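You operate a simulated robot arm through the tools that you are given. There is no shell and no other tool. Be economical: measure what you need, move in short steps, check, and stop when the job is done.

The job below is to be done with a simulated two-armed robot. You get a single attempt, and the scene is never put back.

TASK
Track the repair belt till it runs centred, then stop it.
Fine: isolator on first and start the belt; tighten the take-up knob of the side that the display names and leave the other knob.

The check looks at the end state, three seconds after you hand in, the way a careful person would. Anything else that was tipped, shoved, dropped, spilled or broken makes it a failure.

THE ROBOT
Two 7-joint arms with fingered hands on one trunk, on a base that drives. Base frame: it is fixed to the floor where the robot stands at the start and does not move with it; the origin is under the middle of the robot, x ahead of it, y to its left, z up; the surface under the hand at the start is at about z = 722. Units: mm, degrees, N and s.
The left shoulder is at the start at [70, 157, 1215], the right one opposite. With the tool pointing down near the work surface each hand reaches from about 100 to 880 mm from the robot's upright axis, wherever it stands, measured 20 degrees to its own side. Places, roughly: black take-up knob [600, 900, 800]; blue take-up knob [600, 800, 800]; repair control box [600, 700, 600]; repair isolator switch [600, 0, 800]; repair start button [500, 700, 500]; repair stop button [500, 700, 500]. Payload 5 kg a hand.
Tool frame (each hand has its own): the origin (TCP) lies between the finger pads and is the grasp point; the fingertips stand 31 mm ahead of it; z points along the fingers, y is the line along which they close. The gripper opens to 156 mm. The gripper's body begins 88 mm behind the TCP. The gripper is a hand of 4 fingers: y runs from the thumb to the fingers, the wrist lies at [0, 0, -249] in the tool frame, and closing takes about 1.5 s.
Orientation is that of the tool frame in the base frame, as a unit quaternion [x, y, z, w]. With the fingers straight down and closing along the base's y, the tool's x points along the base's -x, its y along +y and its z along -z.

THE INTERFACE
- The arms move only by the tool drive_tool. It takes "left_commands", "right_commands" or both (then of equal length, played together; a hand with none holds still); each is one flat list of numbers, 6 for each row, row after row: the shift along the tool's x, y, z in mm, then the turn, a rotation vector about the tool's x, y, z in degrees. In form: [dx, dy, dz, rx, ry, rz, dx, dy, dz, rx, ry, rz, ...]. A call has 1 to 12 rows; each row is the pose to reach, as a shift and turn from the pose commanded when the call began, along the tool's axes at that moment. "left_gripper" and "right_gripper" are, for a hand that has rows, the opening in per cent of the stroke, from 0 (shut) to 100 (fully open), set as the call begins (left out, the last holds). Rows are played at 5 a second. More than 50 mm and 8.6 degrees between two rows, or a gripper value outside its range, and nothing of the call is played. Where a pose cannot be reached the arm comes as near as it can. A force on the tool above 40 N (or 10 N above the force at the start of the call, whichever is more), or a blocked arm, ends the call early, and 0.2 s more pass. Each finger travels about 108 mm/s and halts on what it meets, pressing with about 24 N; the grip force reading is that of the motor and also rises with nothing between the fingers. The clock runs only during rows and for 0.2 s after the last one: add rows that repeat a pose to give the fingers time. It gives the time, the measured TCP pose, the force on the tool (base axes), the opening and the grip force at its end, in the units of the frame above (readings bear some noise), with the torque about the TCP (base axes, N m) and any sound that the robot's microphone picked up.
- Cameras (640 x 400 px; columns grow to the right, rows downward): "scene" is now at [133.1, 32.4, 1445]; the picture's right is [0.52, -0.85, 0.00], its down [-0.57, -0.35, -0.75] and it looks along [0.64, 0.39, -0.67] (base axes); focal length 276 px, centre (320, 200). "left" rides on the left gripper at [-72, 2, -111] in its tool frame; the picture's right is [-0.02, -1.00, 0.00], its down [0.84, -0.02, -0.54] and it looks along [0.54, -0.01, 0.84] (tool axes); focal length 234 px, centre (320, 200). "right" rides on the right gripper at [72, 2, -111] in its tool frame; the picture's right is [-0.02, 1.00, 0.00], its down [-0.84, -0.02, -0.54] and it looks along [-0.54, -0.01, 0.84] (tool axes); focal length 234 px, centre (320, 200). There is no depth. A picture from a camera that has moved, and an enlarged one, comes with that camera's place and axes in the base frame and with its lens. The place of the scene camera against the robot may be out by one fixed shift of up to 25 mm in any direction.
- grab_frame(camera): a new picture of that camera. It takes no simulated time.
- move_column(by): slides the trunk up (or, below 0, down) by that many mm; the arms and the scene camera ride with it, the base frame stays. It gives what a move gives, with no picture.
- roll_base(legs): drives the robot by 1 to 6 legs, each [ahead, turn to the left] in mm and degrees, along the robot's own axes; the way and the turn of a leg run together, so that a leg with both is an arc; at most 1500 mm and 180 degrees a leg. The arms and the cameras ride along, it lands a little off, and it stops where it bumps. It gives what a move gives.
- set_fingers(finger1, finger2, finger3, thumb_bend, hand): sets how far each is bent, from 0 (flat) to 100 (curled in); at 30 the hand is open as for a grip, at 70 the pads meet at the TCP. One left out holds its place. A second passes; each finger stops where it meets its share of the squeeze, and holds until it gets a number again. A gripper value or a shape takes the hand back. It gives what a move gives, with no picture; readings hold the bend of each and the force on the fingers (four entries, about 0 where the hand has none), thumb and palm.
- hand_shape(shape, hand): the hand has 4 fingers and takes this shape, open, in about a second: jaw (thumb against the fingers, like two jaws); tri (thumb and two fingers); tip (a fingertip pinch); poke (one finger out to press); point (the index stretched); flat (the hand flat); cup (the hand cupped); fist (a fist). The gripper value then closes the fingers along that shape, each until it touches; the sizes above hold for jaw. It gives what a move gives, with no picture.
- turn_head(pan, tilt): turns the head with the scene camera to pan (to the left, within 86 degrees either way) and tilt (down, from -29 to 69), counted from straight ahead of the robot. It gives what a move gives.
- inspect(camera, box): a new picture of the part [left, top, right, bottom] of that camera's present view, enlarged. It takes no simulated time.
- close_job(): hands the job in; it is judged then, once.

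Work in short steps. Places have to be worked out from the pictures, the camera data and where the tool is seen: move nearer, look again, correct. Check each grasp and each placing, and mend what went wrong. You have 120 turns and 100 pictures in all, those below and enlarged ones among them. Open the grippers and draw the arms clear of the work before you hand the job in, unless the task says otherwise; then end with one line.

The tools are called after ">>>" as a command line: name --argument value ..., lists and objects as JSON in quotes. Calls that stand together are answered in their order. drive_tool: Moves the arms, as the interface text tells. Its arguments: {"type":"object","properties":{"left_commands":{"type":"array","items":{"type":"number"}},"left_gripper":{"type":"number"},"right_commands":{"type":"array","items":{"type":"number"}},"right_gripper":{"type":"number"}},"required":[]} The other tools are called the same way: move_column (by) slides the trunk up or down; hand_shape (shape, hand) gives the hand a shape; set_fingers (finger1, finger2, finger3, thumb_bend, hand) moves the fingers one by one; roll_base (legs) drives the base; turn_head (pan, tilt) turns the head that bears the scene camera; grab_frame (camera) takes a picture; inspect (camera, box) takes an enlarged picture of a part of a camera's view; close_job () hands the job in.

At the start:

```text
t: 0.0
left_eef_pos: [500.5, 545.6, 1136.8]
left_orientation: [0.0, 1.0, -0.001, 0.0]
left_wrist_force: [0.8, -1.1, -0.3]
left_ft_torque: [-0.03, -0.03, -0.02]
left_opening: 155.8
left_finger_force: 0.1
left_shape: jaw
left_bend: [30.0, 30.0, 30.0, 30.0]
left_finger forces: [0.0, 0.1, 0.0, 0.1, 0.0, 0.0]
right_eef_pos: [603.7, 99.6, 1143.3]
right_orientation: [0.001, 1.0, 0.001, 0.0]
right_wrist_force: [-0.7, 0.8, 0.2]
right_ft_torque: [0.0, -0.02, 0.02]
right_opening: 155.9
right_finger_force: 0.0
right_shape: jaw
right_bend: [30.0, 30.0, 30.0, 30.0]
right_finger forces: [0.1, 0.1, 0.1, 0.0, 0.1, 0.0]
trunk travel left (down, up): [-601.0, 339.0]
robot x, y, heading: [2.9, 0.4, -0.1]
head pan, tilt: [31.4, 41.8]
```

scene: 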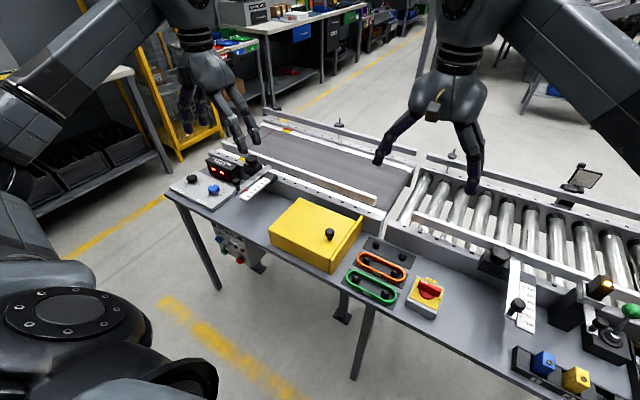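
right: 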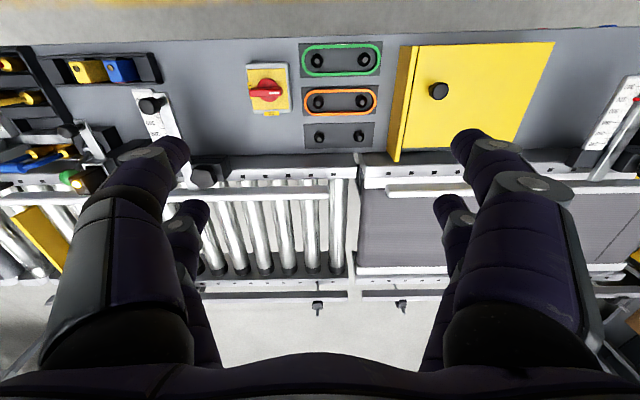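
left: 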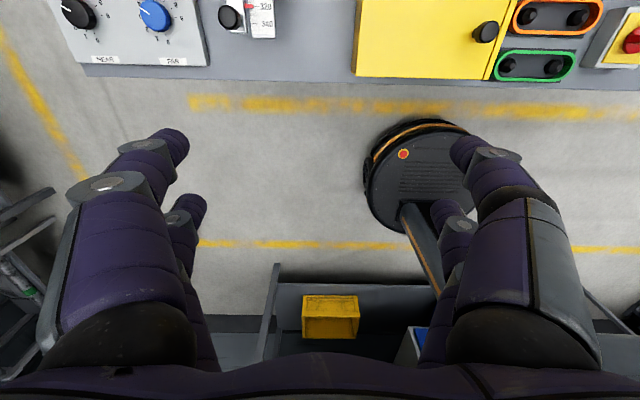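

The scene shows the knobs, display, control box under the table, and the red/yellow isolator. I enlarge these parts first.

>>> inspect --camera "scene" --box '[160, 140, 290, 280]'

>>> inspect --camera "left" --box '[40, 0, 300, 90]'

>>> inspect --camera "right" --box '[220, 30, 400, 150]'

```text
2.86 times, centred on (225, 210) of scene
camera zoom: at [133.1, 32.4, 1445.0], right [0.52, -0.85, 0.0], down [-0.57, -0.35, -0.75], along [0.64, 0.39, -0.67], focal length 789 px, centre (591, 171)
```

zoom: 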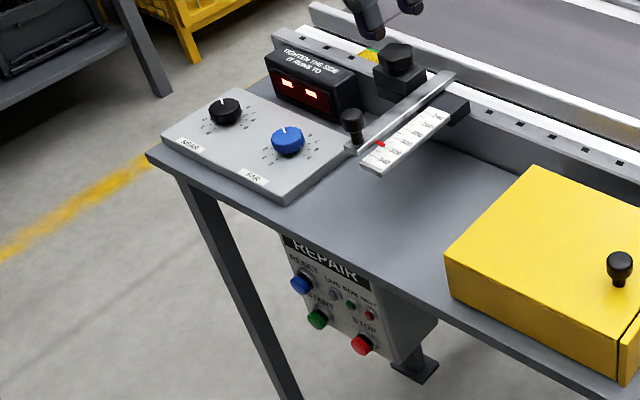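

```text
2.46 times, centred on (170, 45) of left
camera zoom: at [572.9, 547.3, 1247.6], right [0.03, -1.0, 0.0], down [-0.84, -0.02, 0.54], along [-0.54, -0.01, -0.84], focal length 576 px, centre (689, 582)
```

zoom: 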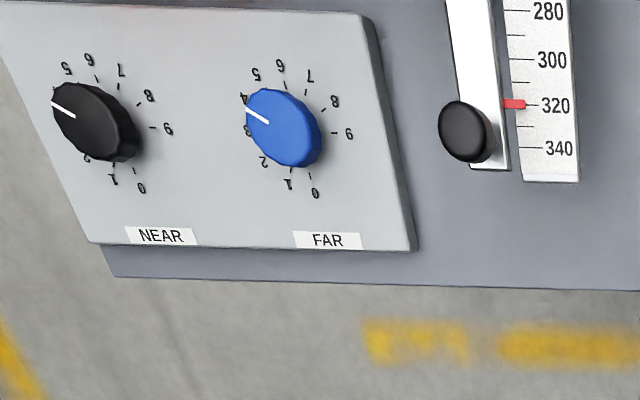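

```text
3.33 times, centred on (310, 90) of right
camera zoom: at [531.7, 101.3, 1254.9], right [0.02, 1.0, 0.0], down [0.84, -0.02, 0.54], along [0.54, -0.01, -0.84], focal length 781 px, centre (353, 567)
```

zoom: 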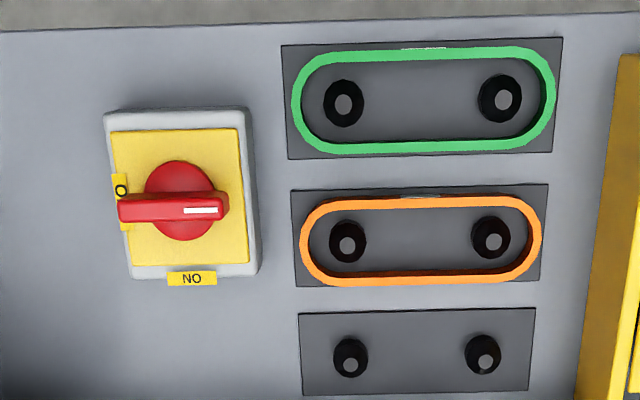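

Positions match the hints. I take closer looks at the isolator and panel with the scene camera turned toward each.

>>> inspect --camera "scene" --box '[200, 210, 270, 280]'

>>> inspect --camera "scene" --box '[390, 260, 470, 330]'

>>> inspect --camera "scene" --box '[160, 140, 290, 210]'

```text
5.71 times, centred on (235, 245) of scene
camera zoom: at [133.1, 32.4, 1445.0], right [0.52, -0.85, 0.0], down [-0.57, -0.35, -0.75], along [0.64, 0.39, -0.67], focal length 1578 px, centre (806, -57)
```

zoom: 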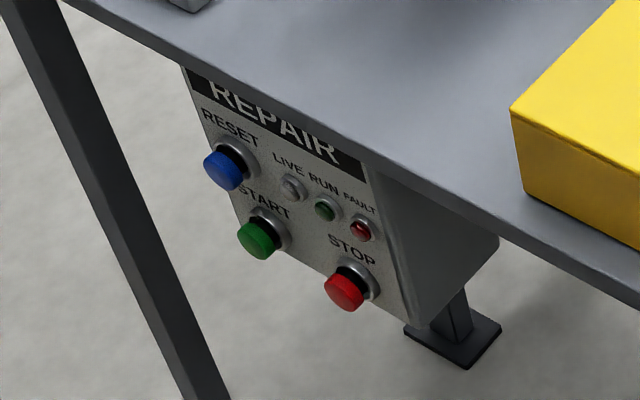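

```text
5.71 times, centred on (430, 295) of scene
camera zoom: at [133.1, 32.4, 1445.0], right [0.52, -0.85, 0.0], down [-0.57, -0.35, -0.75], along [0.64, 0.39, -0.67], focal length 1578 px, centre (-309, -343)
```

zoom: 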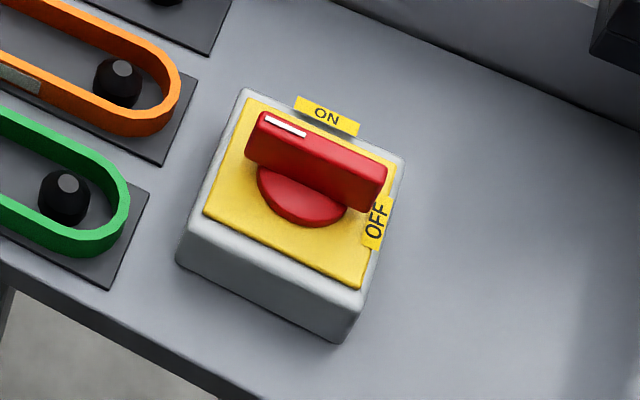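

```text
4.92 times, centred on (225, 175) of scene
camera zoom: at [133.1, 32.4, 1445.0], right [0.52, -0.85, 0.0], down [-0.57, -0.35, -0.75], along [0.64, 0.39, -0.67], focal length 1359 px, centre (788, 323)
```

zoom: 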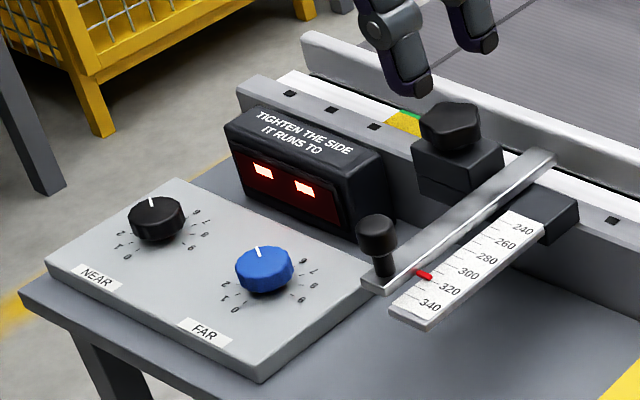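

The handle lies along y (mark toward +y, OFF at right, ON at the far side). I bring the right hand over it at about [596, 1], turned 90° so the fingers close along x, partly closed.

>>> drive_tool --right_commands '[1, -9, 15, 0, 0, -8.2, 2, -18, 30, 0, 0, -16.4, 2, -27, 45, 0, 0, -24.6, 3, -36, 60, 0, 0, -32.8, 4, -45, 75, 0, 0, -41, 4, -54, 90, 0, 0, -49.2, 5, -63, 105, 0, 0, -57.4, 6, -72, 120, 0, 0, -65.6, 6, -81, 135, 0, 0, -73.8, 7, -90, 150, 0, 0, -82, 7, -98, 165, 0, 0, -90, 7, -98, 165, 0, 0, -90]' --right_gripper 40

>>> grab_frame --camera "right"

>>> grab_frame --camera "scene"

```text
t: 2.6
left_eef_pos: [500.1, 545.4, 1137.2]
left_orientation: [-0.001, 1.0, -0.001, 0.0]
left_wrist_force: [0.9, 0.7, -0.5]
left_ft_torque: [0.01, 0.01, -0.03]
left_opening: 155.7
left_finger_force: 0.0
left_shape: jaw
left_bend: [30.0, 30.0, 30.0, 30.0]
left_finger forces: [0.0, 0.0, 0.1, 0.1, 0.0, 0.0]
right_eef_pos: [597.3, 2.1, 977.0]
right_orientation: [0.708, -0.707, 0.0, 0.0]
right_wrist_force: [0.9, 0.0, -0.7]
right_ft_torque: [-0.01, -0.03, -0.01]
right_opening: 62.8
right_finger_force: 0.0
right_shape: jaw
right_bend: [73.0, 73.0, 73.0, 70.0]
right_finger forces: [0.0, 0.0, 0.0, 0.0, 0.0, 0.0]
trunk travel left (down, up): [-601.0, 339.0]
robot x, y, heading: [-4.6, -1.3, 0.0]
head pan, tilt: [31.4, 41.8]
```

```text
90 pictures are left
camera right: at [595.0, -70.2, 1089.1], right [-1.0, 0.02, 0.0], down [0.02, 0.84, 0.54], along [0.01, 0.54, -0.84], focal length 234 px, centre (320, 200)
```

right: 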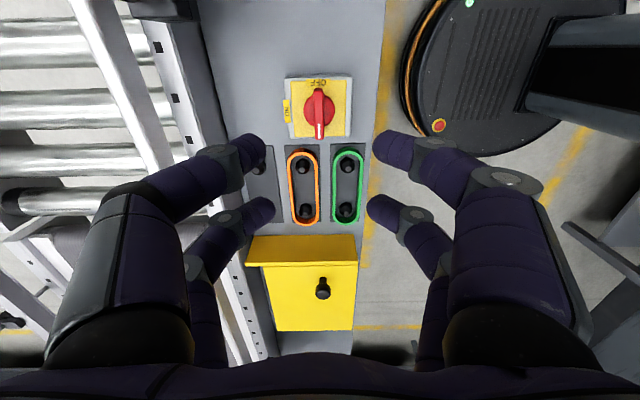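

```text
89 pictures are left
camera scene: at [132.9, 32.7, 1445.0], right [0.52, -0.85, 0.0], down [-0.57, -0.35, -0.75], along [0.64, 0.39, -0.67], focal length 276 px, centre (320, 200)
```

scene: 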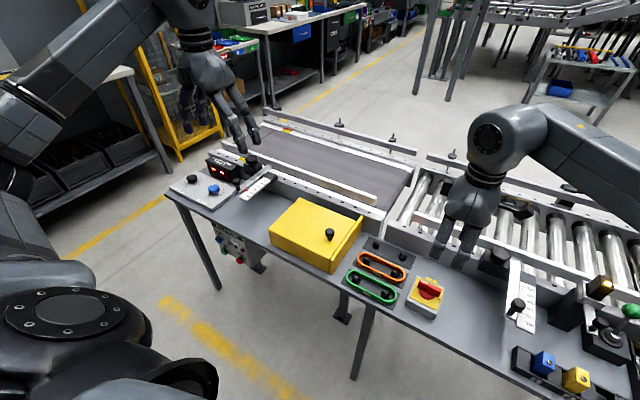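

Triangulation puts the handle centre at about [597, -2], top around z 770. I lower to TCP z ≈ 830 and look again.

>>> drive_tool --right_commands '[4, 0, 45, 0, 0, 0, 4, 0, 90, 0, 0, 0, 4, 0, 130, 0, 0, 0, 4, 0, 147, 0, 0, 0]'

>>> grab_frame --camera "right"

>>> inspect --camera "scene" --box '[380, 220, 500, 320]'

```text
t: 3.6
left_eef_pos: [500.1, 546.5, 1137.8]
left_orientation: [-0.001, 1.0, 0.0, 0.0]
left_wrist_force: [-0.4, -0.5, 0.3]
left_ft_torque: [0.01, -0.01, 0.04]
left_opening: 155.7
left_finger_force: 0.1
left_shape: jaw
left_bend: [30.0, 30.0, 30.0, 30.0]
left_finger forces: [0.1, 0.1, 0.0, 0.0, 0.1, 0.0]
right_eef_pos: [597.8, -4.0, 829.8]
right_orientation: [-0.707, 0.707, 0.0, 0.0]
right_wrist_force: [0.5, -0.4, -0.1]
right_ft_torque: [0.0, -0.03, 0.01]
right_opening: 62.8
right_finger_force: 0.0
right_shape: jaw
right_bend: [73.0, 73.0, 73.0, 70.0]
right_finger forces: [0.1, 0.1, 0.1, 0.0, 0.1, 0.0]
trunk travel left (down, up): [-601.0, 339.0]
robot x, y, heading: [0.0, -2.2, 0.1]
head pan, tilt: [31.4, 41.8]
```

```text
88 pictures are left
camera right: at [595.1, -76.2, 941.1], right [-1.0, 0.02, 0.0], down [0.02, 0.84, 0.54], along [0.01, 0.54, -0.84], focal length 234 px, centre (320, 200)
```

right: 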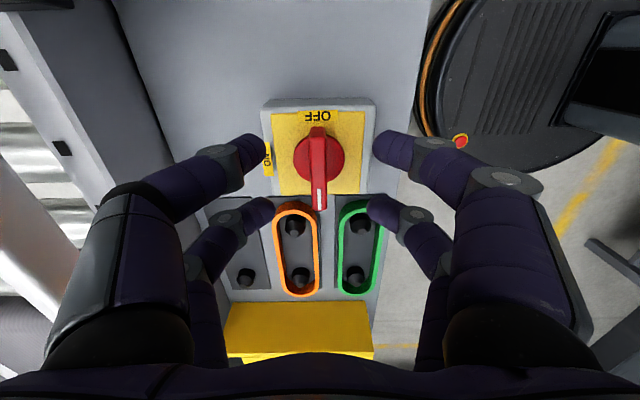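

```text
4.00 times, centred on (440, 270) of scene
camera zoom: at [133.2, 32.2, 1445.1], right [0.52, -0.85, 0.0], down [-0.57, -0.35, -0.75], along [0.64, 0.39, -0.67], focal length 1104 px, centre (-160, -80)
```

zoom: 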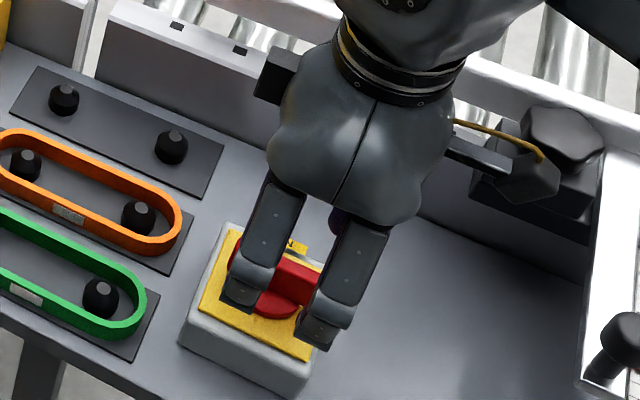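

Handle top is around z 780 and is centred between the fingers. I lower 36 mm (tips z ≈ 763) and close gently in the same call's end.

>>> drive_tool --right_commands '[-2, 0, 15, 0, 0, 0, -2, 0, 28, 0, 0, 0, -2, 0, 36, 0, 0, 0]'

>>> grab_frame --camera "right"

>>> inspect --camera "scene" --box '[380, 220, 500, 320]'

```text
t: 4.4
left_eef_pos: [501.3, 545.7, 1137.6]
left_orientation: [0.0, 1.0, 0.0, 0.0]
left_wrist_force: [0.1, 0.8, -0.6]
left_ft_torque: [0.0, 0.0, 0.01]
left_opening: 155.9
left_finger_force: 0.1
left_shape: jaw
left_bend: [30.0, 30.0, 30.0, 30.0]
left_finger forces: [0.1, 0.0, 0.0, 0.0, 0.0, 0.1]
right_eef_pos: [596.9, -1.7, 795.6]
right_orientation: [-0.707, 0.708, 0.0, -0.001]
right_wrist_force: [0.3, -0.7, -0.5]
right_ft_torque: [0.02, 0.01, -0.01]
right_opening: 63.0
right_finger_force: 0.0
right_shape: jaw
right_bend: [73.0, 73.0, 73.0, 70.0]
right_finger forces: [0.0, 0.0, 0.1, 0.0, 0.0, 0.0]
trunk travel left (down, up): [-601.0, 339.0]
robot x, y, heading: [0.4, 2.1, 0.2]
head pan, tilt: [31.4, 41.8]
```

```text
86 pictures are left
camera right: at [594.9, -73.4, 906.8], right [-1.0, 0.02, 0.0], down [0.02, 0.84, 0.54], along [0.01, 0.54, -0.84], focal length 234 px, centre (320, 200)
```

right: 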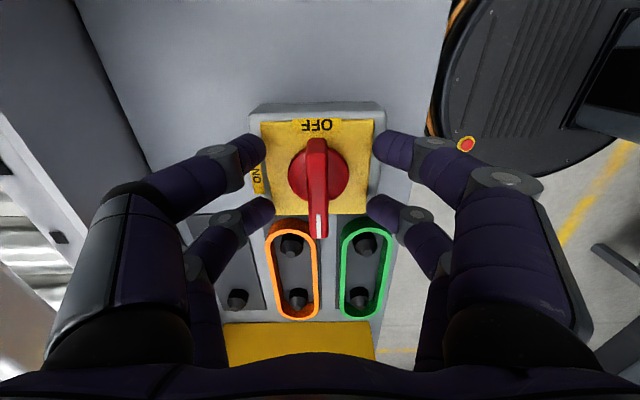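

```text
4.00 times, centred on (440, 270) of scene
camera zoom: at [133.1, 32.4, 1445.0], right [0.52, -0.85, 0.0], down [-0.57, -0.35, -0.75], along [0.64, 0.39, -0.67], focal length 1104 px, centre (-160, -80)
```

zoom: 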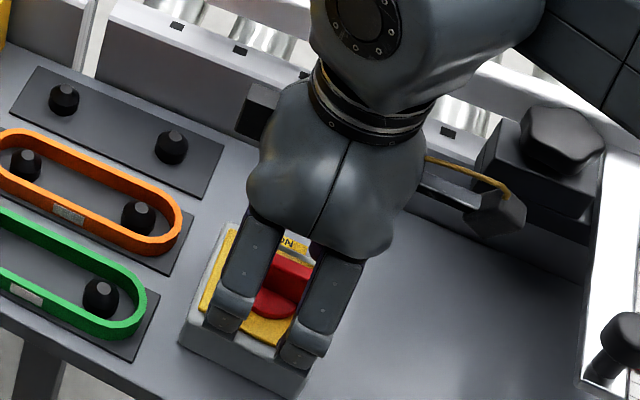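

No contact yet and the handle sits between the fingers. I lower 8 mm more and close.

>>> drive_tool --right_commands '[0, 0, 8, 0, 0, 0]'

>>> drive_tool --right_commands '[0, 0, 0, 0, 0, 0, 0, 0, 0, 0, 0, 0, 0, 0, 0, 0, 0, 0, 0, 0, 0, 0, 0, 0, 0, 0, 0, 0, 0, 0]' --right_gripper 5

>>> grab_frame --camera "right"

```text
t: 4.8
left_eef_pos: [499.9, 545.8, 1138.8]
left_orientation: [0.0, 1.0, -0.001, 0.0]
left_wrist_force: [0.0, 1.0, 0.8]
left_ft_torque: [-0.04, 0.0, -0.01]
left_opening: 155.8
left_finger_force: 0.1
left_shape: jaw
left_bend: [30.0, 30.0, 30.0, 30.0]
left_finger forces: [0.0, 0.1, 0.1, 0.0, 0.0, 0.1]
right_eef_pos: [596.2, -2.4, 787.0]
right_orientation: [-0.707, 0.707, 0.0, 0.0]
right_wrist_force: [-0.4, 0.1, 4.3]
right_ft_torque: [-0.01, 0.12, -0.05]
right_opening: 63.2
right_finger_force: 0.0
right_shape: jaw
right_bend: [74.0, 74.0, 74.0, 70.0]
right_finger forces: [2.1, 1.6, 0.8, 0.0, 0.0, 0.0]
trunk travel left (down, up): [-601.0, 339.0]
robot x, y, heading: [-4.1, 0.0, -0.2]
head pan, tilt: [31.4, 41.8]
```

```text
t: 6.0
left_eef_pos: [500.3, 545.4, 1136.8]
left_orientation: [-0.001, 1.0, -0.001, 0.0]
left_wrist_force: [-0.9, -0.1, -0.2]
left_ft_torque: [-0.02, 0.02, -0.02]
left_opening: 156.0
left_finger_force: 0.0
left_shape: jaw
left_bend: [30.0, 30.0, 30.0, 30.0]
left_finger forces: [0.1, 0.0, 0.1, 0.1, 0.1, 0.0]
right_eef_pos: [596.6, -1.9, 786.3]
right_orientation: [0.707, -0.707, -0.001, 0.0]
right_wrist_force: [4.6, 5.9, 2.1]
right_ft_torque: [0.11, -0.07, -0.01]
right_opening: 14.8
right_finger_force: 23.4
right_shape: jaw
right_bend: [73.0, 73.0, 73.0, 70.0]
right_finger forces: [20.6, 21.2, 21.9, 0.0, 21.5, 0.0]
trunk travel left (down, up): [-601.0, 339.0]
robot x, y, heading: [-0.7, -0.4, 0.1]
head pan, tilt: [31.4, 41.8]
```

```text
84 pictures are left
camera right: at [595.0, -72.9, 898.7], right [-1.0, 0.02, 0.0], down [0.02, 0.84, 0.54], along [0.01, 0.54, -0.84], focal length 234 px, centre (320, 200)
```

right: 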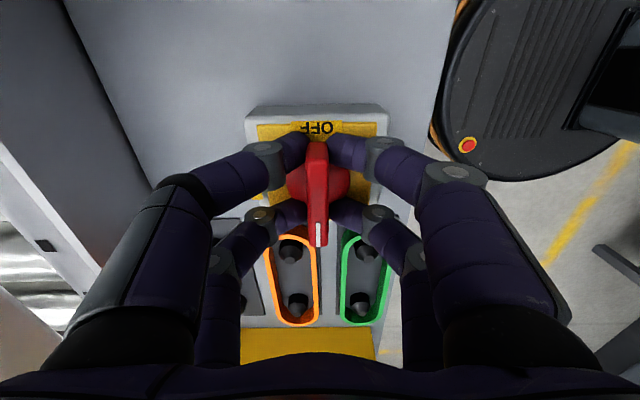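

Handle is gripped (14.8 mm). I turn it clockwise seen from above (mark from +y toward ON at +x), starting with 25° and lifting 2 mm off the plate.

>>> drive_tool --right_commands '[0, 0, -2, 0, 0, 6, 0, 0, -2, 0, 0, 12, 0, 0, -2, 0, 0, 18, 0, 0, -2, 0, 0, 25]'

>>> grab_frame --camera "right"

```text
t: 7.0
left_eef_pos: [502.2, 546.4, 1136.9]
left_orientation: [-0.001, 1.0, -0.001, -0.001]
left_wrist_force: [-0.1, 0.0, -0.8]
left_ft_torque: [-0.03, 0.0, -0.01]
left_opening: 156.1
left_finger_force: 0.1
left_shape: jaw
left_bend: [30.0, 30.0, 30.0, 30.0]
left_finger forces: [0.0, 0.0, 0.1, 0.0, 0.1, 0.1]
right_eef_pos: [597.5, -1.4, 787.1]
right_orientation: [-0.537, 0.844, 0.0, -0.001]
right_wrist_force: [2.5, 8.0, -10.0]
right_ft_torque: [0.34, -0.1, 0.0]
right_opening: 13.8
right_finger_force: 24.4
right_shape: jaw
right_bend: [73.0, 73.0, 73.0, 70.0]
right_finger forces: [19.2, 20.9, 19.4, 0.0, 17.9, 0.1]
trunk travel left (down, up): [-601.0, 339.0]
robot x, y, heading: [0.8, -0.8, 0.2]
head pan, tilt: [31.4, 41.8]
```

```text
83 pictures are left
camera right: at [565.0, -64.9, 899.9], right [-0.9, 0.45, 0.0], down [0.37, 0.75, 0.54], along [0.24, 0.49, -0.84], focal length 234 px, centre (320, 200)
```

right: 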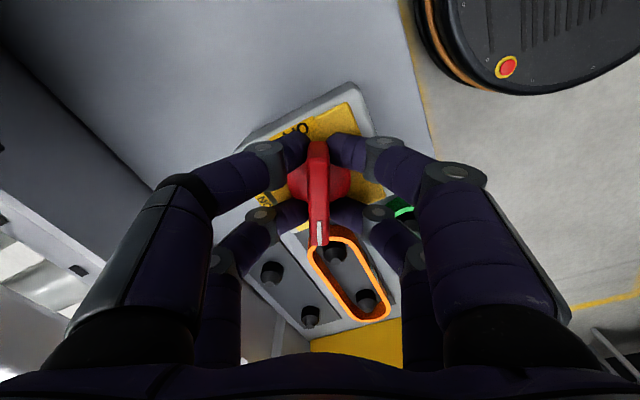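

The handle turned with the hand, with almost no torque. I carry on the remaining 65°.

>>> drive_tool --right_commands '[0, 0, 0, 0, 0, 8, 0, 0, 0, 0, 0, 16, 0, 0, 0, 0, 0, 24, 0, 0, 0, 0, 0, 32, 0, 0, 0, 0, 0, 40, 0, 0, 0, 0, 0, 48, 0, 0, 0, 0, 0, 56, 0, 0, 0, 0, 0, 64, 0, 0, 0, 0, 0, 66, 0, 0, 0, 0, 0, 66]'

>>> grab_frame --camera "right"

>>> grab_frame --camera "scene"

```text
t: 9.2
left_eef_pos: [500.2, 546.7, 1137.3]
left_orientation: [0.0, 1.0, -0.001, 0.0]
left_wrist_force: [-0.4, 0.1, 0.3]
left_ft_torque: [0.02, -0.03, 0.01]
left_opening: 156.0
left_finger_force: 0.0
left_shape: jaw
left_bend: [30.0, 30.0, 30.0, 30.0]
left_finger forces: [0.0, 0.1, 0.0, 0.0, 0.1, 0.0]
right_eef_pos: [598.5, -0.1, 789.3]
right_orientation: [0.009, 1.0, -0.001, 0.0]
right_wrist_force: [-5.0, 5.9, -7.8]
right_ft_torque: [0.18, -0.17, 0.15]
right_opening: 12.7
right_finger_force: 23.8
right_shape: jaw
right_bend: [73.0, 73.0, 73.0, 70.0]
right_finger forces: [25.3, 18.9, 17.4, 0.1, 17.1, 0.0]
trunk travel left (down, up): [-601.0, 339.0]
robot x, y, heading: [-5.0, 2.1, 0.0]
head pan, tilt: [31.4, 41.8]
```

```text
82 pictures are left
camera right: at [525.4, 2.9, 900.6], right [0.04, 1.0, 0.0], down [0.84, -0.04, 0.54], along [0.54, -0.02, -0.84], focal length 234 px, centre (320, 200)
```

right: 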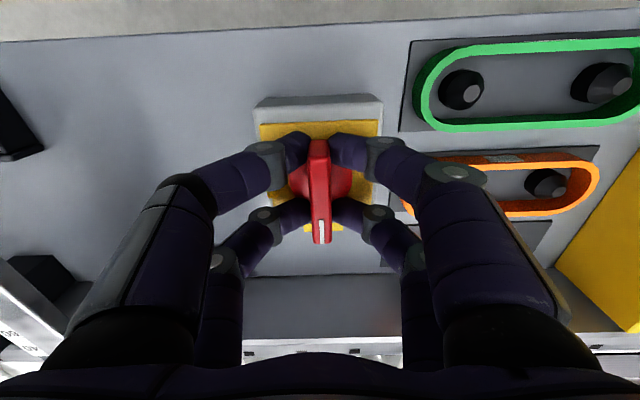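

```text
81 pictures are left
camera scene: at [133.4, 33.2, 1445.0], right [0.52, -0.85, 0.0], down [-0.57, -0.35, -0.75], along [0.64, 0.39, -0.67], focal length 276 px, centre (320, 200)
```

scene: 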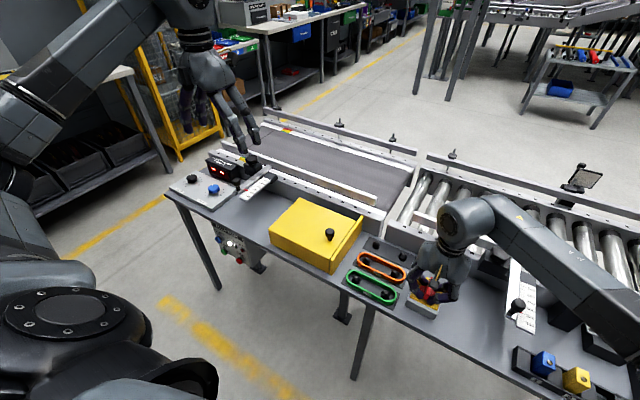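

The live lamp looks lit now. I open the hand, lift clear and check both.

>>> drive_tool --right_commands '[0, 0, 0, 0, 0, 0, 0, 0, 0, 0, 0, 0, 0, 0, 0, 0, 0, 0, 0, 0, 0, 0, 0, 0, 0, 0, -40, 0, 0, 0, 0, 0, -85, 0, 0, 0, 0, 0, -130, 0, 0, 0, 20, -40, -170, 0, 0, 0, 40, -80, -210, 0, 0, 0, 60, -120, -250, 0, 0, 0]' --right_gripper 40

>>> inspect --camera "scene" --box '[390, 260, 470, 330]'

>>> inspect --camera "scene" --box '[160, 140, 290, 280]'

```text
refused: row 8 steps farther than a row can; nothing moved
```

```text
5.71 times, centred on (430, 295) of scene
camera zoom: at [133.4, 33.2, 1445.0], right [0.52, -0.85, 0.0], down [-0.57, -0.35, -0.75], along [0.64, 0.39, -0.67], focal length 1578 px, centre (-309, -343)
```

zoom: 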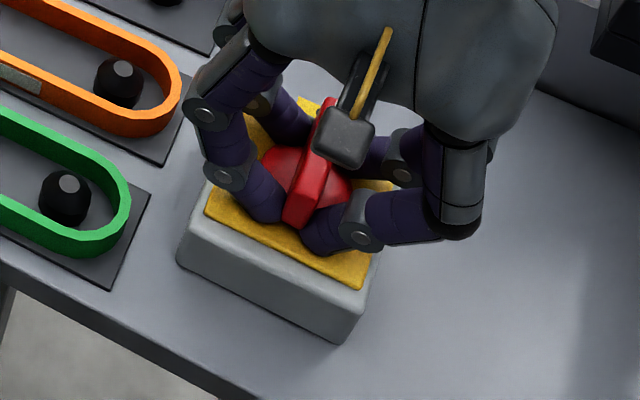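

```text
2.86 times, centred on (225, 210) of scene
camera zoom: at [133.4, 33.2, 1445.0], right [0.52, -0.85, 0.0], down [-0.57, -0.35, -0.75], along [0.64, 0.39, -0.67], focal length 789 px, centre (591, 171)
```

zoom: 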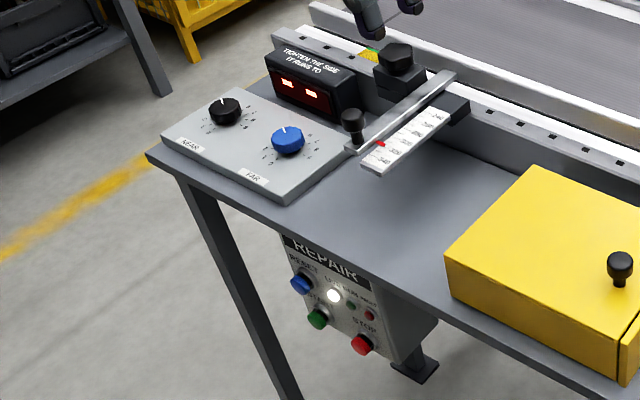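

The LIVE lamp is lit and the handle points to ON. The retreat was refused for a step size over the limit, so I repeat it with shorter steps.

>>> drive_tool --right_commands '[0, 0, 0, 0, 0, 0, 0, 0, 0, 0, 0, 0, 0, 0, 0, 0, 0, 0, 0, 0, 0, 0, 0, 0, 0, 0, -40, 0, 0, 0, 0, 0, -85, 0, 0, 0, 0, 0, -130, 0, 0, 0, 10, -20, -170, 0, 0, 0, 20, -40, -210, 0, 0, 0, 30, -60, -250, 0, 0, 0]' --right_gripper 40

>>> inspect --camera "scene" --box '[390, 260, 470, 330]'

```text
t: 11.4
left_eef_pos: [500.7, 546.6, 1138.2]
left_orientation: [-0.001, 1.0, 0.001, 0.001]
left_wrist_force: [-1.0, 1.1, 0.1]
left_ft_torque: [-0.02, -0.01, -0.01]
left_opening: 155.8
left_finger_force: 0.2
left_shape: jaw
left_bend: [30.0, 30.0, 30.0, 30.0]
left_finger forces: [0.0, 0.1, 0.0, 0.0, 0.0, 0.0]
right_eef_pos: [565.5, -61.5, 1040.2]
right_orientation: [0.008, 1.0, 0.0, 0.0]
right_wrist_force: [-0.7, -0.4, 0.0]
right_ft_torque: [0.0, -0.02, 0.01]
right_opening: 62.1
right_finger_force: 0.1
right_shape: jaw
right_bend: [73.0, 73.0, 73.0, 70.0]
right_finger forces: [0.0, 0.1, 0.0, 0.0, 0.1, 0.0]
trunk travel left (down, up): [-601.0, 339.0]
robot x, y, heading: [1.8, 0.5, -0.1]
head pan, tilt: [31.4, 41.8]
```

```text
5.71 times, centred on (430, 295) of scene
camera zoom: at [131.8, 31.9, 1445.1], right [0.52, -0.85, 0.0], down [-0.57, -0.35, -0.75], along [0.64, 0.39, -0.67], focal length 1578 px, centre (-309, -343)
```

zoom: 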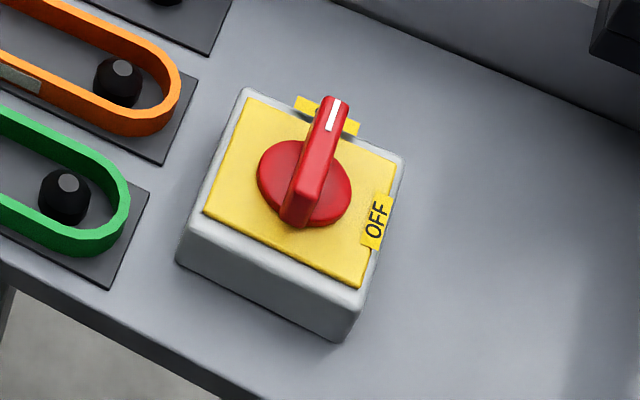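

Isolator is ON. The knobs are out of reach from here, so the robot must shift left about 550 mm; I look left to check the room for turning.

>>> turn_head --pan 86 --tilt 35

>>> grab_frame --camera "scene"

>>> grab_frame --camera "left"

```text
t: 12.6
left_eef_pos: [500.7, 545.5, 1137.7]
left_orientation: [-0.001, 1.0, 0.0, 0.0]
left_wrist_force: [-0.2, 0.6, 0.3]
left_ft_torque: [0.02, -0.02, 0.0]
left_opening: 156.2
left_finger_force: 0.0
left_shape: jaw
left_bend: [30.0, 30.0, 30.0, 30.0]
left_finger forces: [0.0, 0.0, 0.0, 0.0, 0.0, 0.0]
right_eef_pos: [566.5, -60.9, 1039.2]
right_orientation: [0.009, 1.0, 0.0, 0.0]
right_wrist_force: [-0.9, 0.1, 0.1]
right_ft_torque: [0.02, 0.01, 0.02]
right_opening: 62.0
right_finger_force: 0.0
right_shape: jaw
right_bend: [73.0, 73.0, 73.0, 70.0]
right_finger forces: [0.1, 0.1, 0.0, 0.1, 0.1, 0.0]
trunk travel left (down, up): [-601.0, 339.0]
robot x, y, heading: [-5.6, -3.0, 0.0]
head pan, tilt: [85.9, 35.0]
```

```text
77 pictures are left
camera scene: at [68.0, 76.7, 1455.2], right [1.0, -0.07, 0.0], down [-0.04, -0.57, -0.82], along [0.06, 0.82, -0.57], focal length 276 px, centre (320, 200)
```

scene: 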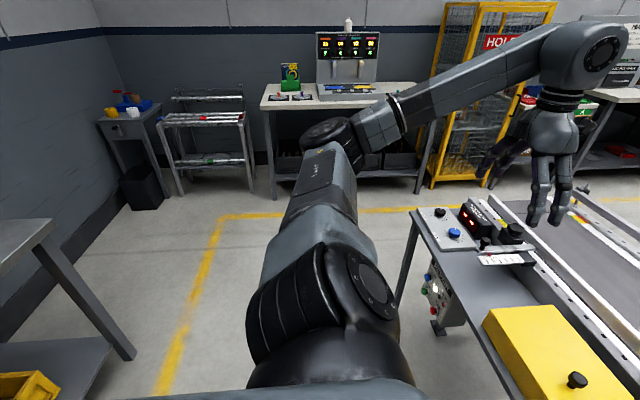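

```text
76 pictures are left
camera left: at [573.0, 547.4, 1247.6], right [0.03, -1.0, 0.0], down [-0.84, -0.02, 0.54], along [-0.54, -0.01, -0.84], focal length 234 px, centre (320, 200)
```

left: 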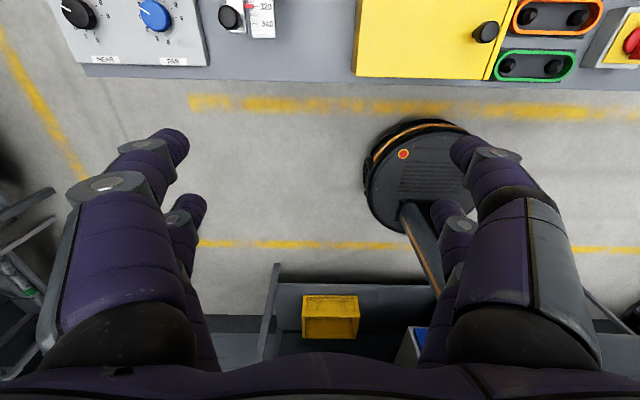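

The floor to the left is free; only a low bench lies behind-left. I raise the trunk 150 mm for margin, then turn left, drive 550 mm, and turn back.

>>> move_column --by 150

>>> roll_base --legs '[[0, 90], [550, 0], [0, -90]]'

>>> turn_head --pan 15 --tilt 50

>>> grab_frame --camera "scene"

```text
t: 14.4
left_eef_pos: [500.4, 544.6, 1285.9]
left_orientation: [-0.001, 1.0, 0.0, 0.0]
left_wrist_force: [-0.1, 0.2, -0.6]
left_ft_torque: [0.01, 0.01, -0.02]
left_opening: 155.8
left_finger_force: 0.0
left_shape: jaw
left_bend: [30.0, 30.0, 30.0, 30.0]
left_finger forces: [0.1, 0.0, 0.1, 0.1, 0.0, 0.0]
right_eef_pos: [565.4, -62.2, 1188.3]
right_orientation: [0.009, 1.0, 0.0, 0.0]
right_wrist_force: [0.3, -0.1, -0.1]
right_ft_torque: [-0.01, -0.02, 0.0]
right_opening: 62.0
right_finger_force: 0.1
right_shape: jaw
right_bend: [73.0, 73.0, 73.0, 70.0]
right_finger forces: [0.0, 0.0, 0.1, 0.0, 0.0, 0.1]
trunk travel left (down, up): [-751.0, 189.0]
robot x, y, heading: [-1.8, 0.4, 0.3]
head pan, tilt: [85.9, 35.0]
```

```text
t: 25.3
left_eef_pos: [482.1, 1108.3, 1286.9]
left_orientation: [-0.008, 1.0, -0.001, 0.0]
left_wrist_force: [0.2, 0.4, 0.3]
left_ft_torque: [0.02, 0.01, -0.01]
left_opening: 155.9
left_finger_force: 0.2
left_shape: jaw
left_bend: [30.0, 30.0, 30.0, 30.0]
left_finger forces: [0.1, 0.0, 0.0, 0.0, 0.1, 0.1]
right_eef_pos: [557.8, 502.1, 1188.6]
right_orientation: [0.001, 1.0, 0.001, 0.0]
right_wrist_force: [0.7, -0.4, 0.0]
right_ft_torque: [-0.02, 0.02, 0.0]
right_opening: 62.0
right_finger_force: 0.1
right_shape: jaw
right_bend: [73.0, 73.0, 73.0, 70.0]
right_finger forces: [0.0, 0.1, 0.0, 0.1, 0.0, 0.0]
trunk travel left (down, up): [-751.0, 189.0]
robot x, y, heading: [-9.0, 553.8, 0.7]
head pan, tilt: [85.9, 35.0]
```

```text
t: 26.7
left_eef_pos: [480.6, 1108.4, 1286.7]
left_orientation: [-0.009, 1.0, 0.0, 0.001]
left_wrist_force: [-0.1, -0.5, -0.2]
left_ft_torque: [-0.01, 0.0, -0.01]
left_opening: 156.1
left_finger_force: 0.0
left_shape: jaw
left_bend: [30.0, 30.0, 30.0, 30.0]
left_finger forces: [0.0, 0.0, 0.0, 0.1, 0.0, 0.0]
right_eef_pos: [557.1, 501.9, 1188.8]
right_orientation: [0.001, 1.0, 0.0, 0.0]
right_wrist_force: [0.7, -0.2, 0.1]
right_ft_torque: [-0.03, -0.02, 0.0]
right_opening: 61.8
right_finger_force: 0.1
right_shape: jaw
right_bend: [73.0, 73.0, 73.0, 70.0]
right_finger forces: [0.0, 0.0, 0.0, 0.1, 0.0, 0.1]
trunk travel left (down, up): [-751.0, 189.0]
robot x, y, heading: [-9.5, 553.5, 1.0]
head pan, tilt: [15.0, 50.0]
```

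```text
75 pictures are left
camera scene: at [125.1, 564.5, 1583.5], right [0.27, -0.96, 0.0], down [-0.74, -0.21, -0.64], along [0.62, 0.18, -0.77], focal length 276 px, centre (320, 200)
```

scene: 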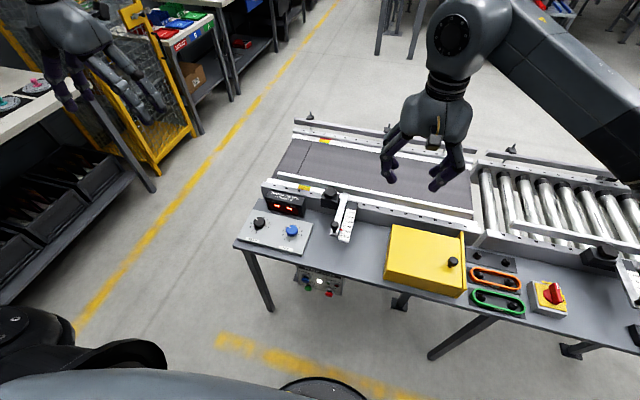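

The robot now stands at y ≈ 554. I lower the trunk by 250 mm and bring the left hand to x ≈ 400, y ≈ 720, in front of the table edge.

>>> move_column --by -250

>>> hand_shape --hand "left" --shape "poke"

>>> drive_tool --left_commands '[9, -39, 0, 0, 0, 0, 18, -78, 0, 0, 0, 0, 27, -117, 0, 0, 0, 0, 36, -156, 0, 0, 0, 0, 45, -195, 0, 0, 0, 0, 54, -234, 0, 0, 0, 0, 63, -273, 0, 0, 0, 0, 72, -312, 0, 0, 0, 0, 80, -351, 0, 0, 0, 0, 85, -390, 0, 0, 0, 0]'

>>> grab_frame --camera "left"

>>> grab_frame --camera "scene"

```text
t: 29.3
left_eef_pos: [481.4, 1107.8, 1038.1]
left_orientation: [-0.009, 1.0, 0.0, 0.0]
left_wrist_force: [0.5, -0.1, -0.2]
left_ft_torque: [0.0, 0.0, 0.0]
left_opening: 155.9
left_finger_force: 0.1
left_shape: jaw
left_bend: [30.0, 30.0, 30.0, 30.0]
left_finger forces: [0.0, 0.0, 0.1, 0.0, 0.0, 0.0]
right_eef_pos: [557.0, 502.6, 938.7]
right_orientation: [0.001, 1.0, 0.0, 0.0]
right_wrist_force: [-0.2, -0.8, -0.1]
right_ft_torque: [0.03, 0.02, 0.02]
right_opening: 61.9
right_finger_force: 0.0
right_shape: jaw
right_bend: [73.0, 73.0, 73.0, 70.0]
right_finger forces: [0.1, 0.0, 0.0, 0.0, 0.1, 0.0]
trunk travel left (down, up): [-501.0, 439.0]
robot x, y, heading: [-10.7, 550.8, 0.7]
head pan, tilt: [15.0, 50.0]
```

```text
t: 30.2
left_eef_pos: [480.1, 1107.1, 1037.0]
left_orientation: [-0.009, 1.0, 0.0, 0.0]
left_wrist_force: [0.1, -0.3, 0.3]
left_ft_torque: [0.0, -0.02, -0.02]
left_opening: 0.0
left_finger_force: 0.2
left_shape: poke
left_bend: [100.0, 100.0, 100.0, 32.0]
left_finger forces: [0.0, 0.0, 0.0, 0.1, 0.0, 0.1]
right_eef_pos: [556.3, 502.3, 939.7]
right_orientation: [0.0, 1.0, 0.0, 0.001]
right_wrist_force: [-0.4, -0.3, -0.8]
right_ft_torque: [0.03, 0.0, 0.01]
right_opening: 62.0
right_finger_force: 0.1
right_shape: jaw
right_bend: [73.0, 73.0, 73.0, 70.0]
right_finger forces: [0.0, 0.0, 0.0, 0.0, 0.0, 0.0]
trunk travel left (down, up): [-501.0, 439.0]
robot x, y, heading: [-8.4, 552.7, 1.0]
head pan, tilt: [15.0, 50.0]
```

```text
t: 32.4
left_eef_pos: [403.8, 716.5, 1039.0]
left_orientation: [-0.008, 1.0, 0.002, -0.001]
left_wrist_force: [1.0, -0.1, 0.6]
left_ft_torque: [0.04, 0.02, 0.01]
left_opening: 0.0
left_finger_force: 0.0
left_shape: poke
left_bend: [100.0, 100.0, 100.0, 32.0]
left_finger forces: [0.0, 0.1, 0.0, 0.1, 0.0, 0.0]
right_eef_pos: [557.2, 500.0, 938.3]
right_orientation: [0.001, 1.0, 0.001, 0.0]
right_wrist_force: [-0.3, -0.4, 0.4]
right_ft_torque: [0.02, -0.01, 0.0]
right_opening: 61.8
right_finger_force: 0.0
right_shape: jaw
right_bend: [73.0, 73.0, 73.0, 70.0]
right_finger forces: [0.0, 0.1, 0.0, 0.1, 0.0, 0.1]
trunk travel left (down, up): [-501.0, 439.0]
robot x, y, heading: [-8.2, 552.5, 0.8]
head pan, tilt: [15.0, 50.0]
```

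```text
74 pictures are left
camera left: at [477.4, 719.7, 1149.6], right [0.04, -1.0, 0.0], down [-0.84, -0.04, 0.55], along [-0.55, -0.02, -0.84], focal length 234 px, centre (320, 200)
```

left: 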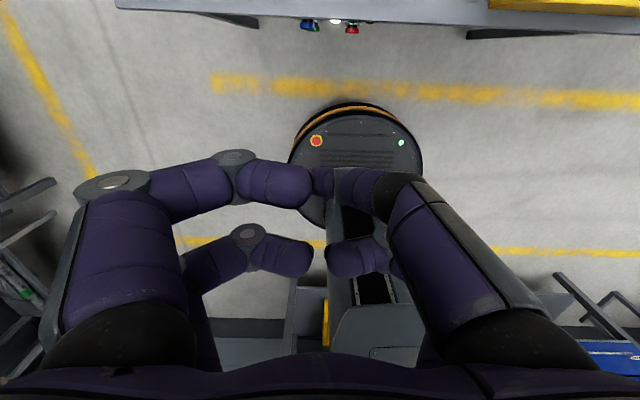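

```text
73 pictures are left
camera scene: at [125.9, 562.6, 1333.4], right [0.27, -0.96, 0.0], down [-0.74, -0.21, -0.64], along [0.62, 0.18, -0.77], focal length 276 px, centre (320, 200)
```

scene: 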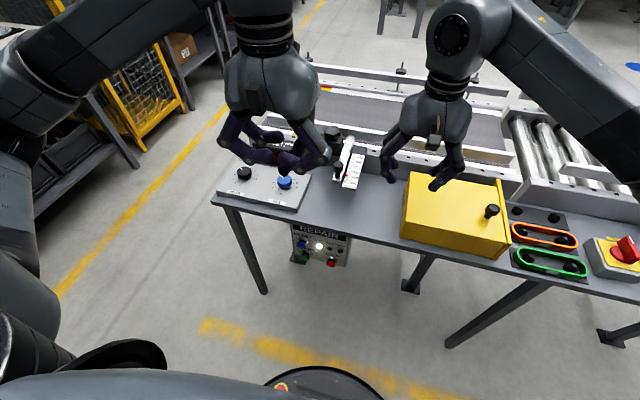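

I look at the hand shape closely and the panel.

>>> inspect --camera "scene" --box '[200, 40, 360, 200]'

>>> inspect --camera "scene" --box '[270, 215, 370, 275]'

>>> inspect --camera "left" --box '[270, 0, 390, 60]'

```text
2.50 times, centred on (280, 120) of scene
camera zoom: at [125.9, 562.6, 1333.4], right [0.27, -0.96, 0.0], down [-0.74, -0.21, -0.64], along [0.62, 0.18, -0.77], focal length 690 px, centre (420, 400)
```

zoom: 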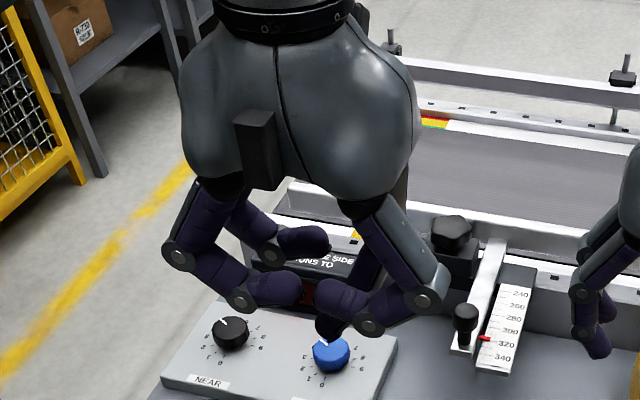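

```text
6.40 times, centred on (320, 245) of scene
camera zoom: at [125.9, 562.6, 1333.4], right [0.27, -0.96, 0.0], down [-0.74, -0.21, -0.64], along [0.62, 0.18, -0.77], focal length 1767 px, centre (320, -88)
```

zoom: 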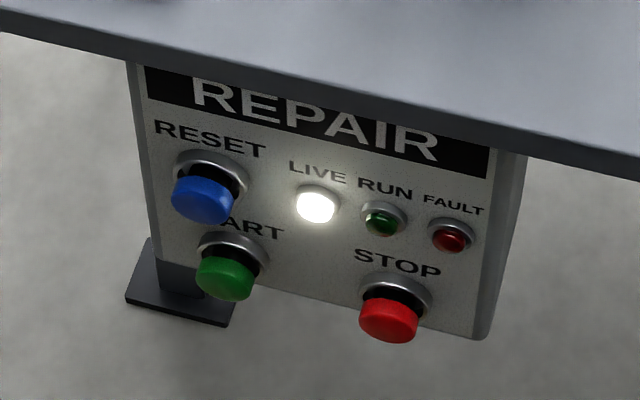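

```text
5.33 times, centred on (330, 30) of left
camera zoom: at [477.4, 719.7, 1149.6], right [0.04, -1.0, 0.0], down [-0.84, -0.04, 0.55], along [-0.55, -0.02, -0.84], focal length 1249 px, centre (267, 1107)
```

zoom: 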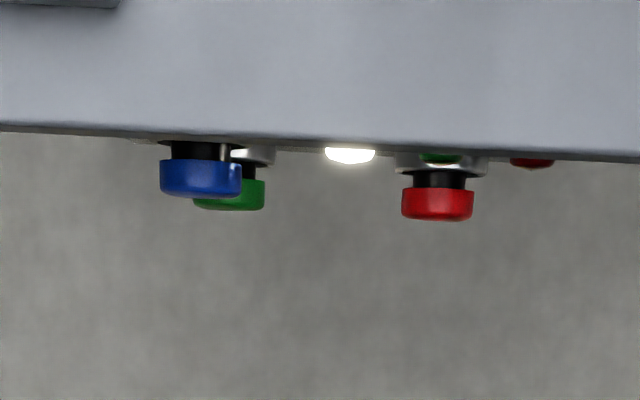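

The closed "poke" is not clearly a single straight finger; I try "point" and look.

>>> hand_shape --hand "left" --shape "point"

>>> grab_frame --camera "left"

>>> inspect --camera "scene" --box '[200, 40, 360, 200]'

```text
t: 33.3
left_eef_pos: [405.8, 718.8, 1040.6]
left_orientation: [-0.009, 1.0, 0.0, 0.0]
left_wrist_force: [0.1, 0.2, 0.0]
left_ft_torque: [0.0, -0.01, 0.02]
left_opening: 0.2
left_finger_force: 0.1
left_shape: point
left_bend: [70.0, 99.0, 100.0, 33.0]
left_finger forces: [0.0, 0.0, 0.0, 0.0, 0.0, 0.0]
right_eef_pos: [556.3, 503.0, 939.5]
right_orientation: [0.001, 1.0, 0.0, 0.0]
right_wrist_force: [-0.2, -0.3, 0.4]
right_ft_torque: [-0.01, 0.0, 0.01]
right_opening: 62.2
right_finger_force: 0.1
right_shape: jaw
right_bend: [73.0, 73.0, 73.0, 70.0]
right_finger forces: [0.1, 0.0, 0.0, 0.0, 0.1, 0.1]
trunk travel left (down, up): [-501.0, 439.0]
robot x, y, heading: [-12.5, 553.9, 1.0]
head pan, tilt: [15.0, 50.0]
```

```text
69 pictures are left
camera left: at [477.1, 721.5, 1149.8], right [0.04, -1.0, 0.0], down [-0.84, -0.03, 0.54], along [-0.54, -0.02, -0.84], focal length 234 px, centre (320, 200)
```

left: 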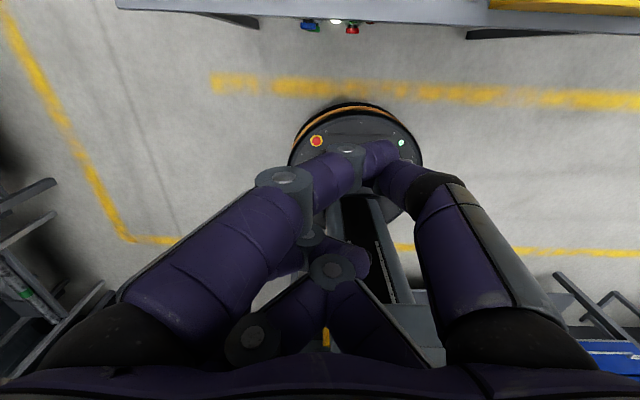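

```text
2.50 times, centred on (280, 120) of scene
camera zoom: at [125.3, 564.0, 1333.5], right [0.27, -0.96, 0.0], down [-0.74, -0.21, -0.64], along [0.62, 0.18, -0.77], focal length 690 px, centre (420, 400)
```

zoom: 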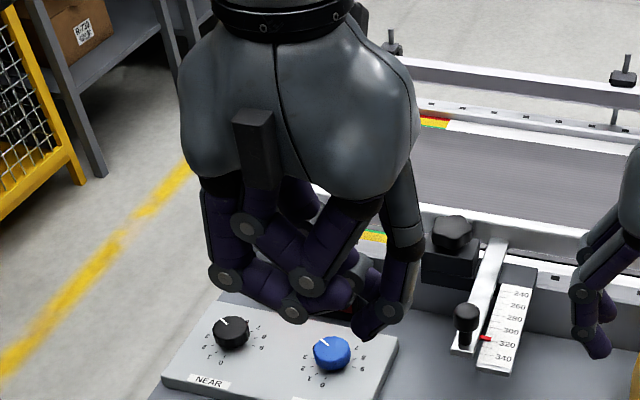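

The fingers still seem to be moving. I descend to z ≈ 700 meanwhile and look again.

>>> drive_tool --left_commands '[0, 0, 45, 0, 0, 0, 0, 0, 90, 0, 0, 0, 0, 0, 135, 0, 0, 0, 0, 0, 180, 0, 0, 0, 0, 0, 225, 0, 0, 0, 0, 0, 270, 0, 0, 0, 0, 0, 315, 0, 0, 0, 0, 0, 340, 0, 0, 0, 0, 0, 340, 0, 0, 0]'

>>> grab_frame --camera "left"

>>> grab_frame --camera "scene"

```text
t: 35.3
left_eef_pos: [404.6, 716.9, 697.4]
left_orientation: [-0.009, 1.0, -0.001, 0.0]
left_wrist_force: [-0.2, -0.5, -0.4]
left_ft_torque: [0.01, 0.0, 0.05]
left_opening: 0.0
left_finger_force: 0.1
left_shape: point
left_bend: [70.0, 99.0, 100.0, 36.0]
left_finger forces: [0.0, 0.0, 0.1, 0.0, 0.0, 0.0]
right_eef_pos: [556.7, 503.4, 938.8]
right_orientation: [0.001, 1.0, 0.0, 0.001]
right_wrist_force: [0.3, -0.3, -0.9]
right_ft_torque: [0.0, -0.01, -0.04]
right_opening: 62.1
right_finger_force: 0.0
right_shape: jaw
right_bend: [73.0, 73.0, 73.0, 70.0]
right_finger forces: [0.1, 0.0, 0.0, 0.0, 0.1, 0.0]
trunk travel left (down, up): [-501.0, 439.0]
robot x, y, heading: [-10.3, 552.8, 1.1]
head pan, tilt: [15.0, 50.0]
```

```text
67 pictures are left
camera left: at [475.9, 719.5, 807.4], right [0.04, -1.0, 0.0], down [-0.84, -0.03, 0.54], along [-0.54, -0.02, -0.84], focal length 234 px, centre (320, 200)
```

left: 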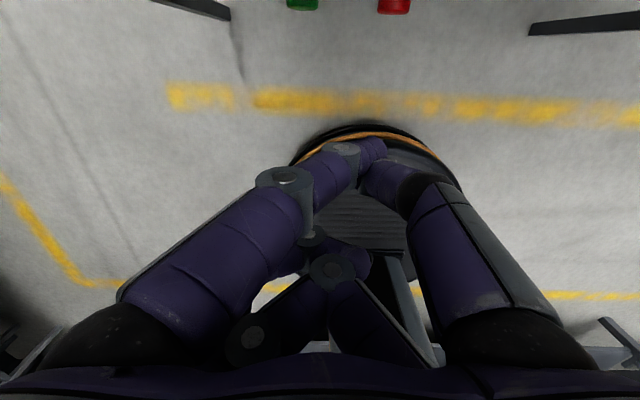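

```text
66 pictures are left
camera scene: at [125.0, 564.2, 1333.5], right [0.27, -0.96, 0.0], down [-0.74, -0.21, -0.64], along [0.62, 0.18, -0.77], focal length 276 px, centre (320, 200)
```

scene: 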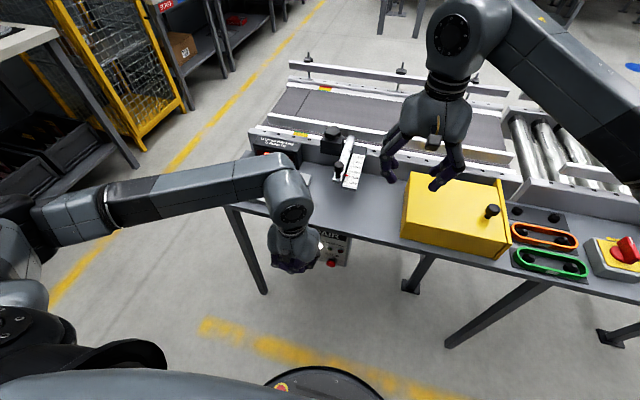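

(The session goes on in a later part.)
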